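You operate a simulated robot arm through the tools that you are given. There is no shell and no other tool. Be economical: measure what you need, move in short steps, check, and stop when the job is done.

The job below is to be done with a simulated robot arm. You get a single attempt, and the scene is never put back.

Task
Press the red knob three times.

It is judged by the outcome, as a careful person would: the job done as asked, and still so three seconds after it is handed in. It fails if anything else is knocked over, pushed out of place, dropped, spilled or broken.

Robot
A 6-joint arm with a two-finger parallel gripper on a trunk, on a base that drives. Base frame: it is fixed to the floor where the robot stands at the start and does not move with it; the origin is under the middle of the robot, x ahead of it, y to its left, z up. Lengths are in cm, angles in degrees, forces in N, time in s.
Its first joint turns from -115.0 to 115.0 degrees. Places, roughly: red knob [50, 0, 100]. Payload 4.2 kg.
The tool frame sits at the grasp point between the pads (the TCP): z along the fingers, y along the line on which they close. The tips reach 2.3 cm beyond it. The gripper opens to 9.4 cm. The fingers are 3.8 cm wide and 1 cm thick; the gripper's body (5.4 by 9.6 cm) begins 3.9 cm behind the TCP.
Orientation is that of the tool frame in the base frame, as [roll, pitch, yaw] about the fixed x, y, z axes, in that order (R = Rz(yaw) Ry(pitch) Rx(roll)). With the fingers straight down and closing along the base's y, the tool's x points along the base's -x, its y along +y and its z along -z.

Tools
- The arm moves only by the tool jog_arm. Its argument "increments" is text: rows parted by semicolons, each of 7 numbers parted by spaces: the shift along the tool's x, y, z in units of 20 mm (1.0 is 20 mm), then the turn, a rotation vector about the tool's x, y, z in units of 8 degrees (1.0 is 8 degrees), then the closure, from 0 (fully open) to 1 (shut). In form: dx dy dz rx ry rz gripper; .... A call has 1 to 12 rows; each row shifts and turns the commanded pose from where the row before left it, along the tool's axes as they then stand. A call with a number of a shift or a turn outside -1 to 1 is refused whole. A row lasts 0.2 s, in which the tool goes at most 5 cm and 8.6 degrees; a call with a longer step from one row to the next is refused whole, and so is a gripper value outside its range. Where a pose cannot be reached the arm comes as near as it can. A force on the tool above 40 N (or 10 N above the force at the start of the call, whichever is more), or a blocked arm, ends the call early, and 0.2 s more pass. The fingers move at their own pace (about 10.8 cm/s each) and stop on an object; they squeeze with about 31 N. The grip force told is the motor's: it shows also when the fingers shut on nothing. Time passes only in rows, and 0.2 s behind the last, so rows that do not move let the fingers close. The reply holds the time, the measured pose of the TCP, the force on the tool along the base axes, the opening and the grip force, in the units named above and with some noise, and new pictures: "show" is both (left out), scene, wrist or none.
- Cameras (640 x 400 px; columns grow to the right, rows downward): "scene" is now at [23.3, 15.23, 140.7]; the picture's right is [-0.45, -0.89, 0.00], its down [-0.41, 0.21, -0.89] and it looks along [0.79, -0.40, -0.46] (base axes); focal length 272 px, centre (320, 200). "wrist" rides on the gripper at [8.6, 1.6, -7.5] in the tool frame; the picture's right is [-0.18, 0.98, 0.00], its down [-0.58, -0.11, -0.81] and it looks along [-0.79, -0.15, 0.59] (tool axes); focal length 243 px, centre (320, 200). There is no depth. A picture from a camera that has moved, and an enlarged one, comes with that camera's place and axes in the base frame and with its lens.
- slide_trunk(by): slides the trunk up (or, below 0, down) by that many cm; the arm and the scene camera ride with it, the base frame stays. It gives what a move gives, with no picture.
- base_move(legs): drives the robot by 1 to 6 legs, each [ahead, turn to the left] in cm and degrees, along the robot's own axes; the way and the turn of a leg run together, so that a leg with both is an arc; at most 150 cm and 180 degrees a leg. The arm and the cameras ride along, it lands a little off, and it stops where it bumps. It gives what a move gives, and a new picture of the scene camera.
- head_to(pan, tilt): turns the head with the scene camera to pan (to the left, within 80 degrees either way) and tilt (down, from -29 to 69), counted from straight ahead of the robot. It gives what a move gives, and a new picture of the scene camera.
- inspect(camera, box): a new picture of the part [left, top, right, bottom] of that camera's present view, enlarged. No time passes.
- finish_job(): hands the job in; it is judged then, once.

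Work in short steps. Places have to be worked out from the pictures, the camera data and where the tool is seen: move nearer, look again, correct. Check each grasp and each placing, and mend what went wrong. You have 120 turns and 170 pictures in all, those below and enlarged ones among them. Open the gripper and draw the arm clear of the work before you hand the job in, unless the task says otherwise; then end with one line.

The tools are called after "Request:" by a JSON object that holds its "api" and its "payload". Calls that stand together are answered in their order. jog_arm: Moves the arm, as the interface text tells. Its arguments: {"type":"object","properties":{"increments":{"type":"string"},"show":{"type":"string","enum":["both","scene","wrist","none"]}},"required":["increments"]} The other tools are called the same way: slide_trunk (by) slides the trunk up or down; base_move (legs) drives the base; head_to (pan, tilt) turns the head that bears the scene camera; inspect (camera, box) takes an enlarged picture of a part of a camera's view; finish_job () hands the job in.

At the start:

```text
time: 0.0
tool_pos: [58.54, -14.5, 129.51]
ee_rot: [179.9, 0.0, 180.0]
force: [-0.1, 0.5, -0.2]
grip_width: 9.4
finger_force: 0.0
trunk travel left (down, up): [-75.0, 24.0]
robot x, y, heading: [-0.43, 0.3, 0.0]
head pan, tilt: [-26.7, 27.1]
```

scene: 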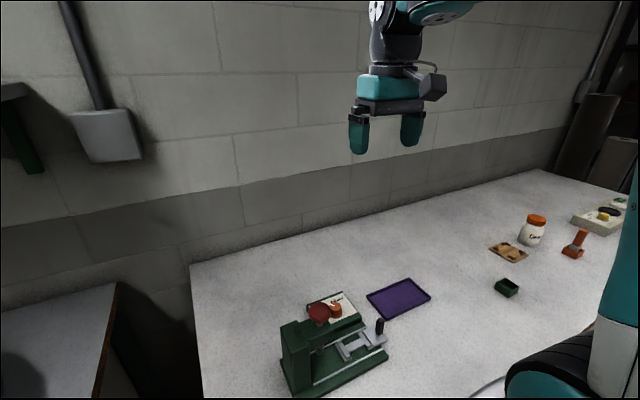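
wrist: 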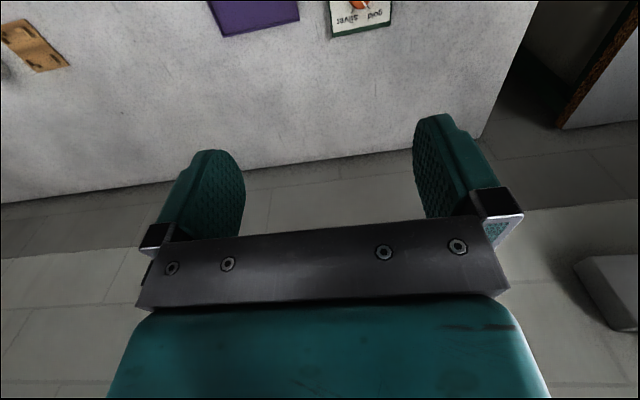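

The red knob seems to be near the green device. I look closer at it and at the other gadget far right.

Request:
{"api": "inspect", "payload": {"camera": "scene", "box": [260, 270, 440, 400]}}

Request:
{"api": "inspect", "payload": {"camera": "scene", "box": [480, 180, 640, 300]}}

```text
3.08 times, centred on (350, 335) of scene
camera zoom: at [23.3, 15.23, 140.7], right [-0.45, -0.89, 0.0], down [-0.41, 0.21, -0.89], along [0.79, -0.4, -0.46], focal length 837 px, centre (228, -215)
```

zoom: 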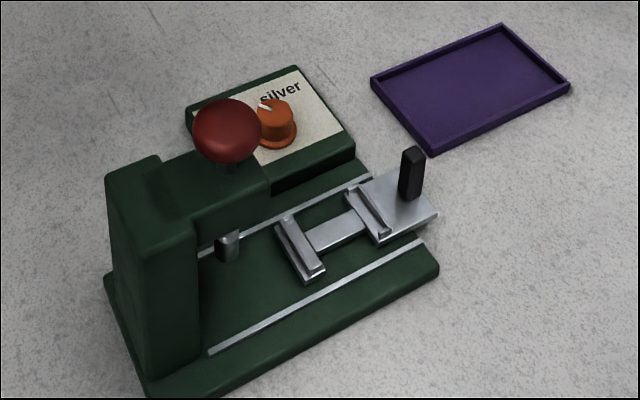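

```text
3.33 times, centred on (560, 240) of scene
camera zoom: at [23.3, 15.23, 140.7], right [-0.45, -0.89, 0.0], down [-0.41, 0.21, -0.89], along [0.79, -0.4, -0.46], focal length 907 px, centre (-480, 67)
```

zoom: 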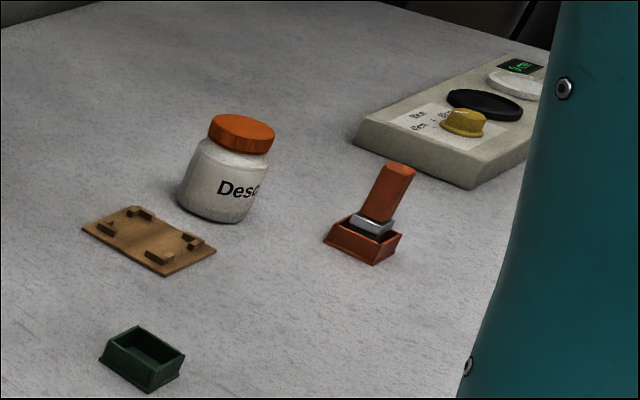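

The red knob sits atop the green press, at roughly (45, 4, 112), which is too close to reach. I back the base off 15 cm; this also gives parallax for the position.

Request:
{"api": "base_move", "payload": {"legs": [[-15, 0]]}}

```text
time: 1.4
tool_pos: [43.43, -14.72, 129.54]
ee_rot: [-180.0, 0.1, 179.8]
force: [-0.4, 0.1, 0.1]
grip_width: 9.41
finger_force: 0.1
trunk travel left (down, up): [-75.0, 24.0]
robot x, y, heading: [-14.79, 0.04, -0.2]
head pan, tilt: [-26.7, 27.1]
camera scene: at [8.27, 15.18, 140.7], right [-0.45, -0.89, 0.0], down [-0.41, 0.21, -0.89], along [0.79, -0.4, -0.46], focal length 272 px, centre (320, 200)
```

scene: 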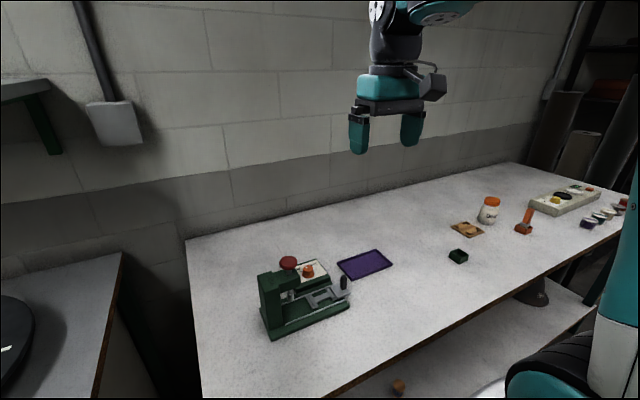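

The parallax view is clear. I aim the head at the press for detail and check the far panel for any other red knob.

Request:
{"api": "inspect", "payload": {"camera": "scene", "box": [240, 240, 400, 340]}}

Request:
{"api": "inspect", "payload": {"camera": "scene", "box": [500, 160, 640, 250]}}

```text
4.00 times, centred on (320, 290) of scene
camera zoom: at [8.27, 15.18, 140.7], right [-0.45, -0.89, 0.0], down [-0.41, 0.21, -0.89], along [0.79, -0.4, -0.46], focal length 1088 px, centre (320, -160)
```

zoom: 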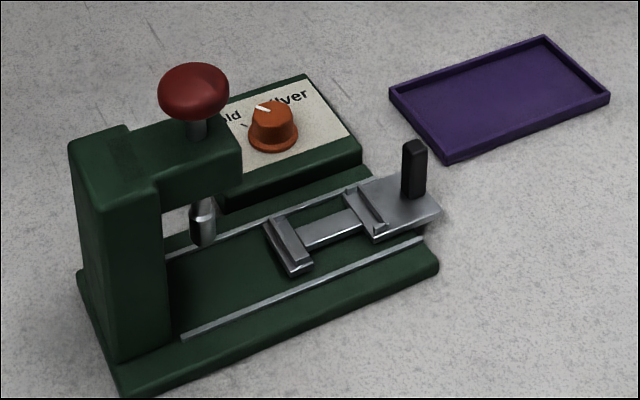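

```text
4.44 times, centred on (570, 205) of scene
camera zoom: at [8.27, 15.18, 140.7], right [-0.45, -0.89, 0.0], down [-0.41, 0.21, -0.89], along [0.79, -0.4, -0.46], focal length 1209 px, centre (-791, 178)
```

zoom: 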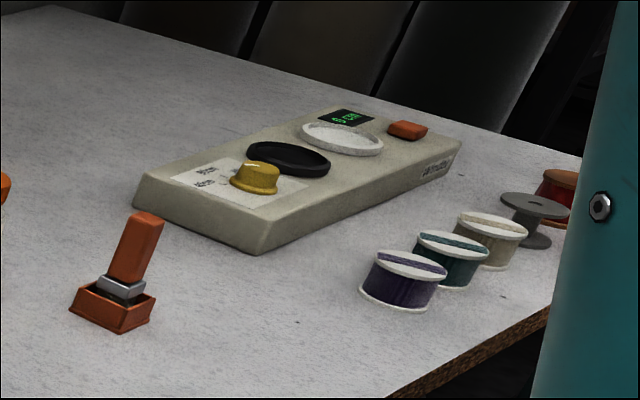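

Triangulating from the two views puts the knob near (53.5, 0, 100.5), with the table at about z = 89, lower than stated. I move above it with the gripper shut, keeping well clear in height.

Request:
{"api": "jog_arm", "payload": {"increments": "-0.5 0.73 0.4 0 0 0 1; -0.5 0.73 0.4 0 0 0 1; -0.5 0.73 0.4 0 0 0 1; -0.5 0.73 0.4 0 0 0 1; -0.5 0.73 0.4 0 0 0 1; -0.5 0.73 0.4 0 0 0 1; -0.5 0.73 0.4 0 0 0 1; -0.5 0.73 0.4 0 0 0 1; -0.5 0.73 0.4 0 0 0 1; -0.5 0.73 0.4 0 0 0 1; 0 0 0 0 0 0 1"}}

```text
time: 3.8
tool_pos: [53.47, -0.02, 121.4]
ee_rot: [-180.0, 0.0, 179.9]
force: [-0.3, -0.5, 0.5]
grip_width: 0.0
finger_force: 30.9
trunk travel left (down, up): [-75.0, 24.0]
robot x, y, heading: [-14.85, -0.01, -0.1]
head pan, tilt: [-26.7, 27.1]
camera scene: at [8.27, 15.18, 140.7], right [-0.45, -0.89, 0.0], down [-0.41, 0.21, -0.89], along [0.79, -0.4, -0.46], focal length 272 px, centre (320, 200)
camera wrist: at [44.81, 1.61, 129.04], right [0.19, 0.98, 0.0], down [0.58, -0.11, 0.81], along [0.79, -0.15, -0.59], focal length 243 px, centre (320, 200)
```

scene: 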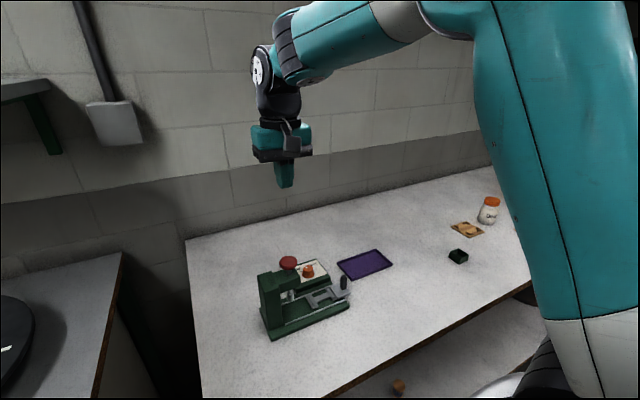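
wrist: 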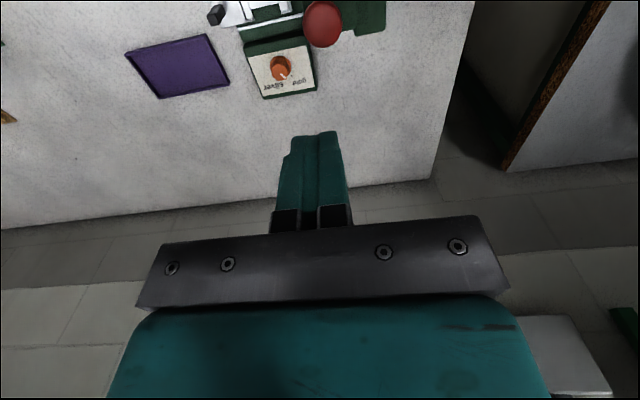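

The wrist camera gives the knob at (53.8, 0.2) at z = 100.6, which agrees. I come down 12 cm, shift 0.2 cm in y, and look again.

Request:
{"api": "jog_arm", "payload": {"increments": "0 0.1 1 0 0 0 1; 0 0 1 0 0 0 1; 0 0 1 0 0 0 1; 0 0 1 0 0 0 1; 0 0 1 0 0 0 1; 0 0 1 0 0 0 1"}}

Request:
{"api": "inspect", "payload": {"camera": "scene", "box": [240, 220, 400, 320]}}

```text
time: 5.2
tool_pos: [53.18, 0.1, 109.47]
ee_rot: [-180.0, 0.0, 179.8]
force: [-0.2, 0.4, 0.4]
grip_width: 0.02
finger_force: 30.8
trunk travel left (down, up): [-75.0, 24.0]
robot x, y, heading: [-15.01, 0.03, -0.2]
head pan, tilt: [-26.7, 27.1]
camera scene: at [8.25, 15.18, 140.7], right [-0.45, -0.89, 0.0], down [-0.41, 0.21, -0.89], along [0.79, -0.4, -0.46], focal length 272 px, centre (320, 200)
camera wrist: at [44.58, 1.77, 116.82], right [0.19, 0.98, 0.0], down [0.58, -0.11, 0.81], along [0.79, -0.15, -0.59], focal length 243 px, centre (320, 200)
```

scene: 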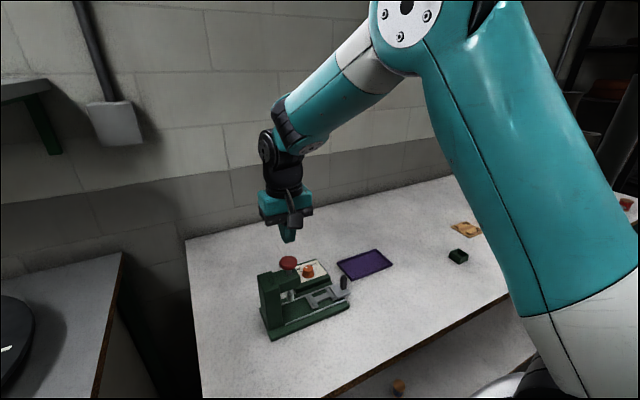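
wrist: 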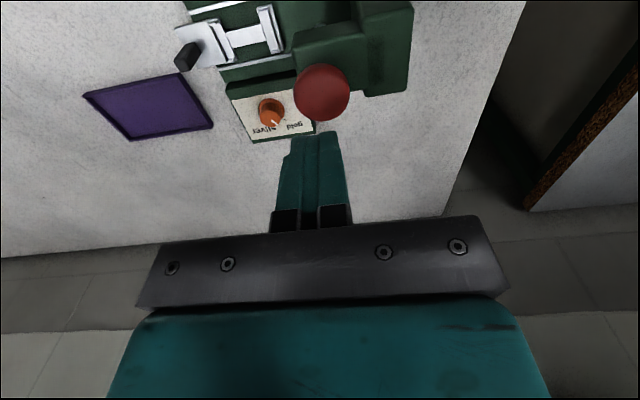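

```text
4.00 times, centred on (320, 270) of scene
camera zoom: at [8.25, 15.18, 140.7], right [-0.45, -0.89, 0.0], down [-0.41, 0.21, -0.89], along [0.79, -0.4, -0.46], focal length 1088 px, centre (320, -80)
```

zoom: 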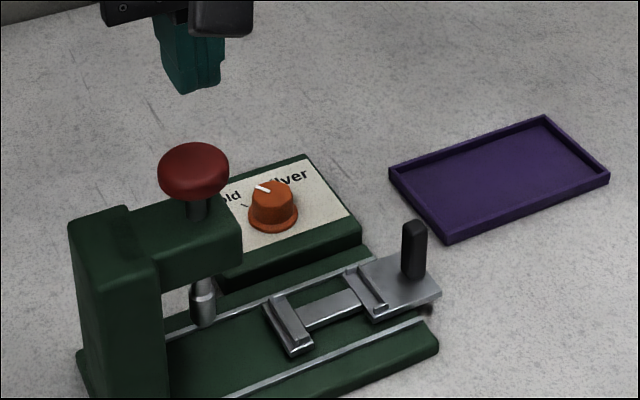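

The knob is still at (53.8, 0.2) and about 4 cm across. I correct x by 0.6 cm and lower to about 1 cm above its top.

Request:
{"api": "jog_arm", "payload": {"increments": "-0.3 0.03 0.5 0 0 0 1; 0 0 0.5 0 0 0 1; 0 0 0.5 0 0 0 1; 0 0 0.5 0 0 0 1; 0 0 0.2 0 0 0 1; 0 0 0 0 0 0 1", "show": "wrist"}}

Request:
{"api": "inspect", "payload": {"camera": "scene", "box": [240, 220, 400, 320]}}

```text
time: 6.6
tool_pos: [54.08, 0.25, 105.21]
ee_rot: [179.9, 0.0, 179.8]
force: [-0.2, 0.4, 0.3]
grip_width: 0.01
finger_force: 31.1
trunk travel left (down, up): [-75.0, 24.0]
robot x, y, heading: [-15.21, 0.24, -0.1]
head pan, tilt: [-26.7, 27.1]
camera wrist: at [45.39, 1.96, 112.66], right [0.19, 0.98, 0.0], down [0.58, -0.11, 0.81], along [0.79, -0.15, -0.59], focal length 243 px, centre (320, 200)
```

wrist: 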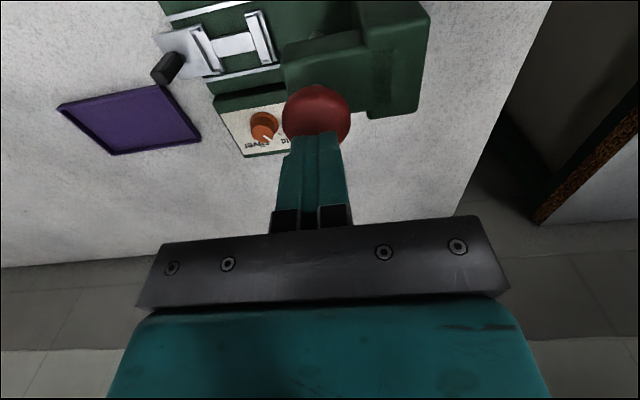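

```text
4.00 times, centred on (320, 270) of scene
camera zoom: at [8.27, 15.18, 140.7], right [-0.45, -0.89, 0.0], down [-0.41, 0.21, -0.89], along [0.79, -0.4, -0.46], focal length 1088 px, centre (320, -80)
```

zoom: 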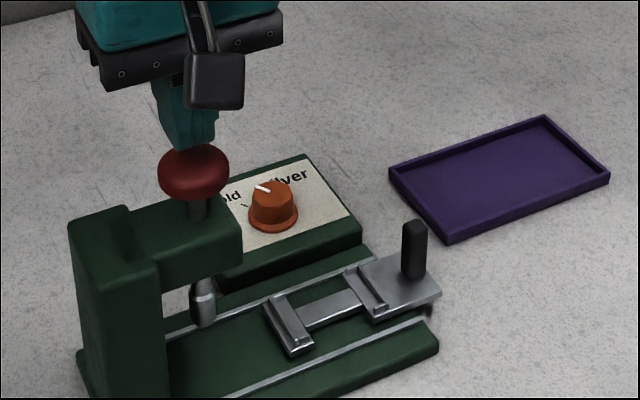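

The tips sit centred just above the knob, with no contact yet. I press down in small steps, watching the force.

Request:
{"api": "jog_arm", "payload": {"increments": "0.1 0 0.2 0 0 0 1; 0 0 0.2 0 0 0 1; 0 0 0.2 0 0 0 1; 0 0 0.1 0 0 0 1; 0 0 0 0 0 0 1", "show": "none"}}

Request:
{"api": "inspect", "payload": {"camera": "scene", "box": [240, 220, 400, 320]}}

```text
time: 7.8
tool_pos: [53.84, 0.21, 103.66]
ee_rot: [180.0, 0.0, 179.8]
force: [1.6, -0.5, 1.8]
grip_width: 0.0
finger_force: 30.2
trunk travel left (down, up): [-75.0, 24.0]
robot x, y, heading: [-15.27, -0.27, -0.3]
head pan, tilt: [-26.7, 27.1]
```

```text
4.00 times, centred on (320, 270) of scene
camera zoom: at [8.27, 15.18, 140.7], right [-0.45, -0.89, 0.0], down [-0.41, 0.21, -0.89], along [0.79, -0.4, -0.46], focal length 1088 px, centre (320, -80)
```

zoom: 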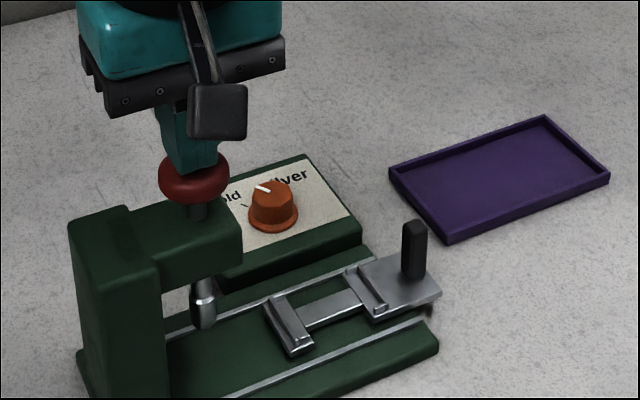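

Contact, with the knob starting to move at about 2 N. I keep pressing in small steps to find the end of the stroke.

Request:
{"api": "jog_arm", "payload": {"increments": "0 0 0.2 0 0 0 1; 0 0 0.2 0 0 0 1; 0 0 0.1 0 0 0 1; 0 0 0 0 0 0 1", "show": "none"}}

Request:
{"api": "inspect", "payload": {"camera": "scene", "box": [240, 220, 400, 320]}}

```text
time: 8.8
tool_pos: [53.9, 0.18, 102.76]
ee_rot: [-179.9, 0.1, 179.7]
force: [1.3, 0.8, 6.3]
grip_width: 0.0
finger_force: 30.4
trunk travel left (down, up): [-75.0, 24.0]
robot x, y, heading: [-15.09, 0.01, -0.3]
head pan, tilt: [-26.7, 27.1]
```

```text
4.00 times, centred on (320, 270) of scene
camera zoom: at [8.25, 15.19, 140.7], right [-0.45, -0.89, 0.0], down [-0.41, 0.21, -0.89], along [0.79, -0.4, -0.46], focal length 1088 px, centre (320, -80)
```

zoom: 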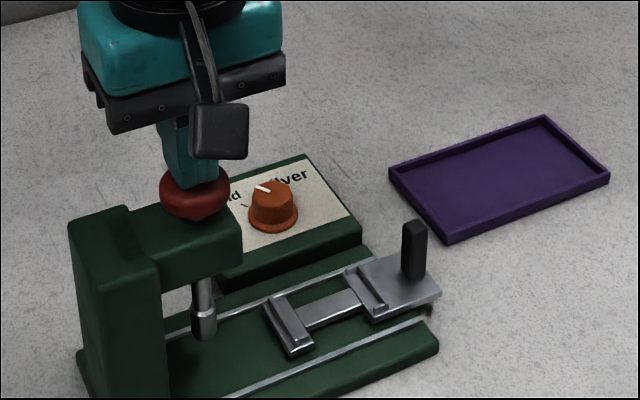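

The spring gives 6 N here and the knob is most of the way down. I press on toward the stop.

Request:
{"api": "jog_arm", "payload": {"increments": "0 0 0.15 0 0 0 1; 0 0 0.15 0 0 0 1; 0 0 0.15 0 0 0 1; 0 0 0 0 0 0 1", "show": "none"}}

Request:
{"api": "inspect", "payload": {"camera": "scene", "box": [240, 220, 400, 320]}}

```text
time: 9.5
tool_pos: [53.9, 0.29, 102.49]
ee_rot: [179.9, 0.3, 179.7]
force: [-11.5, -2.3, 24.6]
grip_width: 0.0
finger_force: 30.9
trunk travel left (down, up): [-75.0, 24.0]
robot x, y, heading: [-15.02, 0.14, -0.3]
head pan, tilt: [-26.7, 27.1]
stopped in row 3: the force on the tool passed its limit (the readings are from after the stop); the commanded pose is now the measured one
```

```text
4.00 times, centred on (320, 270) of scene
camera zoom: at [8.11, 15.17, 140.74], right [-0.45, -0.89, 0.0], down [-0.41, 0.21, -0.89], along [0.79, -0.4, -0.45], focal length 1088 px, centre (320, -80)
```

zoom: 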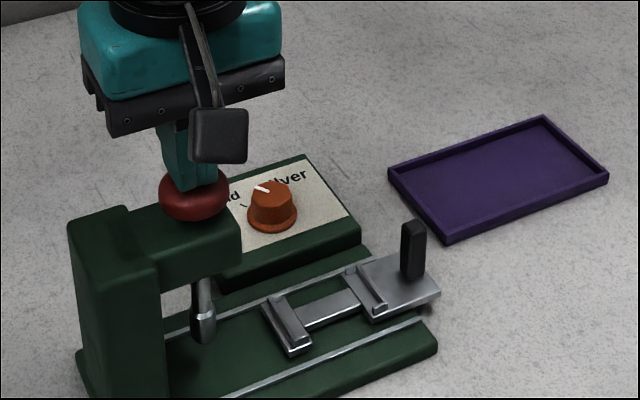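

The stop is reached at TCP z ≈ 102.5, so that is one full press. I release straight up 2.5 cm and check that the knob springs back.

Request:
{"api": "jog_arm", "payload": {"increments": "0 0 -0.25 0 0 0 1; 0 0 -0.5 0 0 0 1; 0 0 -0.5 0 0 0 1; 0 0 0 0 0 0 1; 0 0 0 0 0 0 1", "show": "none"}}

Request:
{"api": "inspect", "payload": {"camera": "scene", "box": [240, 220, 400, 320]}}

```text
time: 10.7
tool_pos: [54.17, 0.24, 104.7]
ee_rot: [179.9, 0.4, 179.8]
force: [0.2, -0.2, 0.4]
grip_width: 0.0
finger_force: 31.0
trunk travel left (down, up): [-75.0, 24.0]
robot x, y, heading: [-15.18, 0.14, -0.2]
head pan, tilt: [-26.7, 27.1]
```

```text
4.00 times, centred on (320, 270) of scene
camera zoom: at [8.27, 15.18, 140.7], right [-0.45, -0.89, 0.0], down [-0.41, 0.21, -0.89], along [0.79, -0.4, -0.46], focal length 1088 px, centre (320, -80)
```

zoom: 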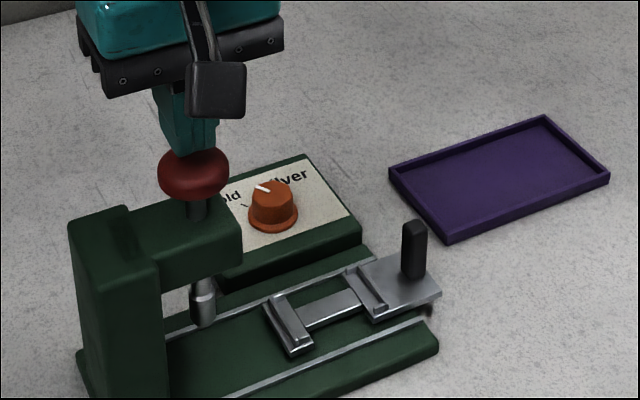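

The knob sprang back up and the press hasn't moved. Second press: down 2.3 cm, hold, and read the force.

Request:
{"api": "jog_arm", "payload": {"increments": "0.12 0 0.3 0 0 0 1; 0 0 0.3 0 0 0 1; 0 0 0.3 0 0 0 1; 0 0 0.15 0 0 0 1; 0 0 0.1 0 0 0 1; 0 0 0 0 0 0 1", "show": "none"}}

Request:
{"api": "inspect", "payload": {"camera": "scene", "box": [240, 220, 400, 320]}}

```text
time: 12.1
tool_pos: [53.87, 0.28, 102.62]
ee_rot: [179.9, 0.4, 179.8]
force: [7.3, -2.2, 12.9]
grip_width: 0.0
finger_force: 31.0
trunk travel left (down, up): [-75.0, 24.0]
robot x, y, heading: [-15.46, -0.25, -0.2]
head pan, tilt: [-26.7, 27.1]
```

```text
4.00 times, centred on (320, 270) of scene
camera zoom: at [8.26, 15.17, 140.72], right [-0.45, -0.89, 0.0], down [-0.41, 0.21, -0.89], along [0.79, -0.4, -0.46], focal length 1088 px, centre (320, -80)
```

zoom: 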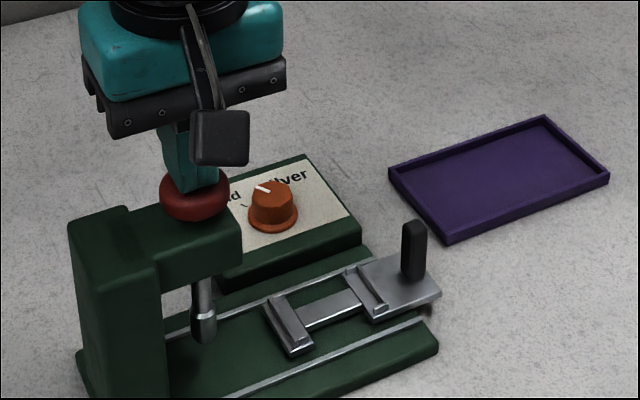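

The force is 13 N, well above the spring's, so it is on the stop: press two. I release as before.

Request:
{"api": "jog_arm", "payload": {"increments": "0 0 -0.25 0 0 0 1; 0 0 -0.5 0 0 0 1; 0 0 -0.45 0 0 0 1; 0 0 0 0 0 0 1; 0 0 0 0 0 0 1", "show": "none"}}

Request:
{"api": "inspect", "payload": {"camera": "scene", "box": [240, 220, 400, 320]}}

```text
time: 13.3
tool_pos: [53.77, 0.19, 104.7]
ee_rot: [179.8, 0.2, 179.9]
force: [-0.2, 0.7, -0.9]
grip_width: 0.0
finger_force: 30.9
trunk travel left (down, up): [-75.0, 24.0]
robot x, y, heading: [-15.02, 0.27, -0.2]
head pan, tilt: [-26.7, 27.1]
```

```text
4.00 times, centred on (320, 270) of scene
camera zoom: at [8.26, 15.18, 140.7], right [-0.45, -0.89, 0.0], down [-0.41, 0.21, -0.89], along [0.79, -0.4, -0.46], focal length 1088 px, centre (320, -80)
```

zoom: 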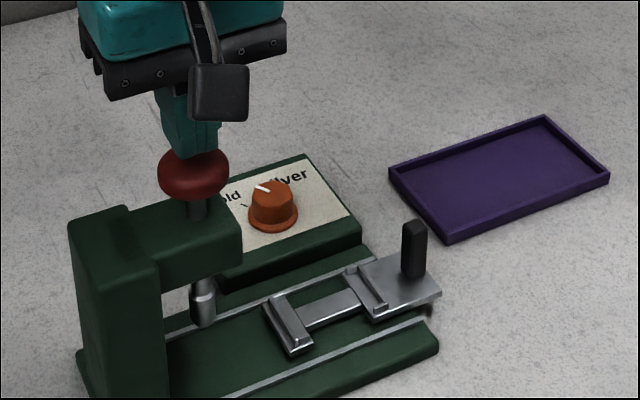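

The knob is back up with no load on the tool. Third press, same stroke.

Request:
{"api": "jog_arm", "payload": {"increments": "0 0 0.3 0 0 0 1; 0 0 0.3 0 0 0 1; 0 0 0.3 0 0 0 1; 0 0 0.15 0 0 0 1; 0 0 0.1 0 0 0 1; 0 0 0 0 0 0 1", "show": "none"}}

Request:
{"api": "inspect", "payload": {"camera": "scene", "box": [240, 220, 400, 320]}}

```text
time: 14.7
tool_pos: [53.79, 0.45, 102.57]
ee_rot: [179.9, 0.3, 179.8]
force: [1.6, -3.5, 6.6]
grip_width: 0.0
finger_force: 31.1
trunk travel left (down, up): [-75.0, 24.0]
robot x, y, heading: [-14.72, -0.28, -0.4]
head pan, tilt: [-26.7, 27.1]
```

```text
4.00 times, centred on (320, 270) of scene
camera zoom: at [8.26, 15.16, 140.71], right [-0.45, -0.89, 0.0], down [-0.41, 0.21, -0.89], along [0.79, -0.4, -0.46], focal length 1088 px, centre (320, -80)
```

zoom: 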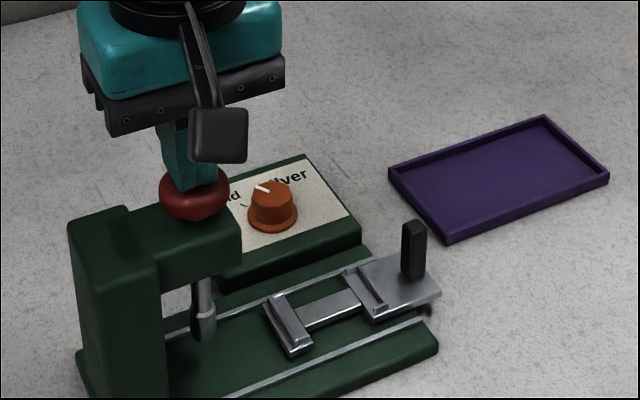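

It is down as before, but the force is only 6.6 N, so I push 2 mm more without releasing to be sure it reaches the stop.

Request:
{"api": "jog_arm", "payload": {"increments": "0 0 0.1 0 0 0 1; 0 0 0 0 0 0 1", "show": "none"}}

```text
time: 15.3
tool_pos: [53.77, 0.2, 102.61]
ee_rot: [179.8, 0.3, 179.8]
force: [-3.7, -2.1, 18.2]
grip_width: 0.0
finger_force: 30.7
trunk travel left (down, up): [-75.0, 24.0]
robot x, y, heading: [-15.09, -0.62, -0.6]
head pan, tilt: [-26.7, 27.1]
```

At 18 N with no further travel, it is on the stop: press three. I lift clear and high, then open the gripper well above.

Request:
{"api": "jog_arm", "payload": {"increments": "0 0 -0.25 0 0 0 1; 0 0 -0.7 0 0 0 1; 0 0 -1 0 0 0 1; 0 0 -1 0 0 0 1; 0 0 -1 0 0 0 1; 0 0 -1 0 0 0 1; 0 0 -1 0 0 0 1; 0 0 -1 0 0 0 1; 0 0 -1 0 0 0 0; 0 0 -1 0 0 0 0; 0 0 0 0 0 0 0; 0 0 0 0 0 0 0"}}

Request:
{"api": "inspect", "payload": {"camera": "scene", "box": [240, 220, 400, 320]}}

```text
time: 17.9
tool_pos: [53.64, 0.27, 120.26]
ee_rot: [180.0, 0.3, 179.9]
force: [-0.3, 0.0, -0.4]
grip_width: 9.39
finger_force: 0.0
trunk travel left (down, up): [-75.0, 24.0]
robot x, y, heading: [-14.72, 0.47, -0.3]
head pan, tilt: [-26.7, 27.1]
camera scene: at [8.27, 15.18, 140.7], right [-0.45, -0.89, 0.0], down [-0.41, 0.21, -0.89], along [0.79, -0.4, -0.46], focal length 272 px, centre (320, 200)
camera wrist: at [44.97, 1.89, 127.7], right [0.19, 0.98, 0.0], down [0.58, -0.11, 0.81], along [0.79, -0.15, -0.59], focal length 243 px, centre (320, 200)
```

scene: 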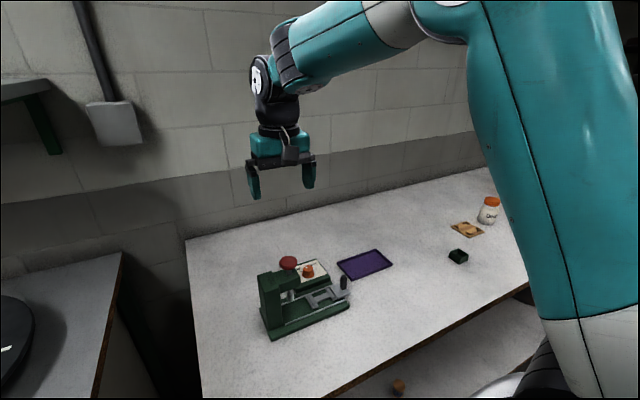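
wrist: 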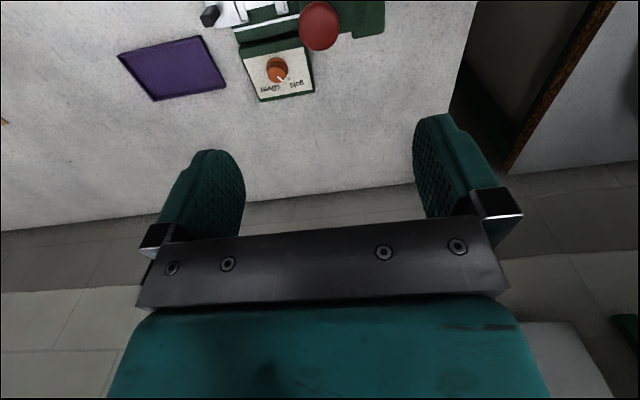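

```text
4.00 times, centred on (320, 270) of scene
camera zoom: at [8.27, 15.18, 140.7], right [-0.45, -0.89, 0.0], down [-0.41, 0.21, -0.89], along [0.79, -0.4, -0.46], focal length 1088 px, centre (320, -80)
```

zoom: 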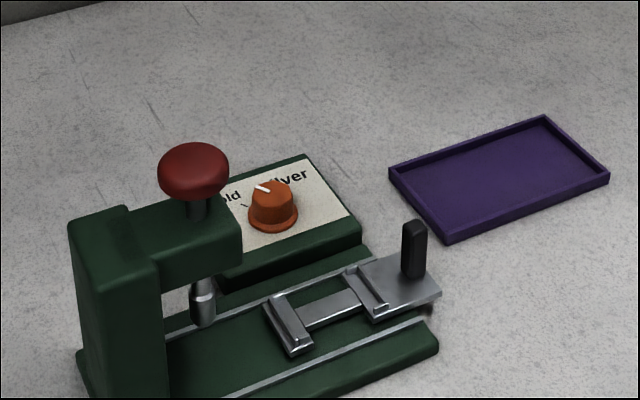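

The knob is back up, the press and everything around it are where they were, and the arm is clear with the gripper open. I hand the job in.

Request:
{"api": "finish_job", "payload": {}}

```text
The job is handed in.
```

I pressed the red knob on the green press down to its stop three times. It sprang back up after each press, and in the last pictures nothing around it had moved.
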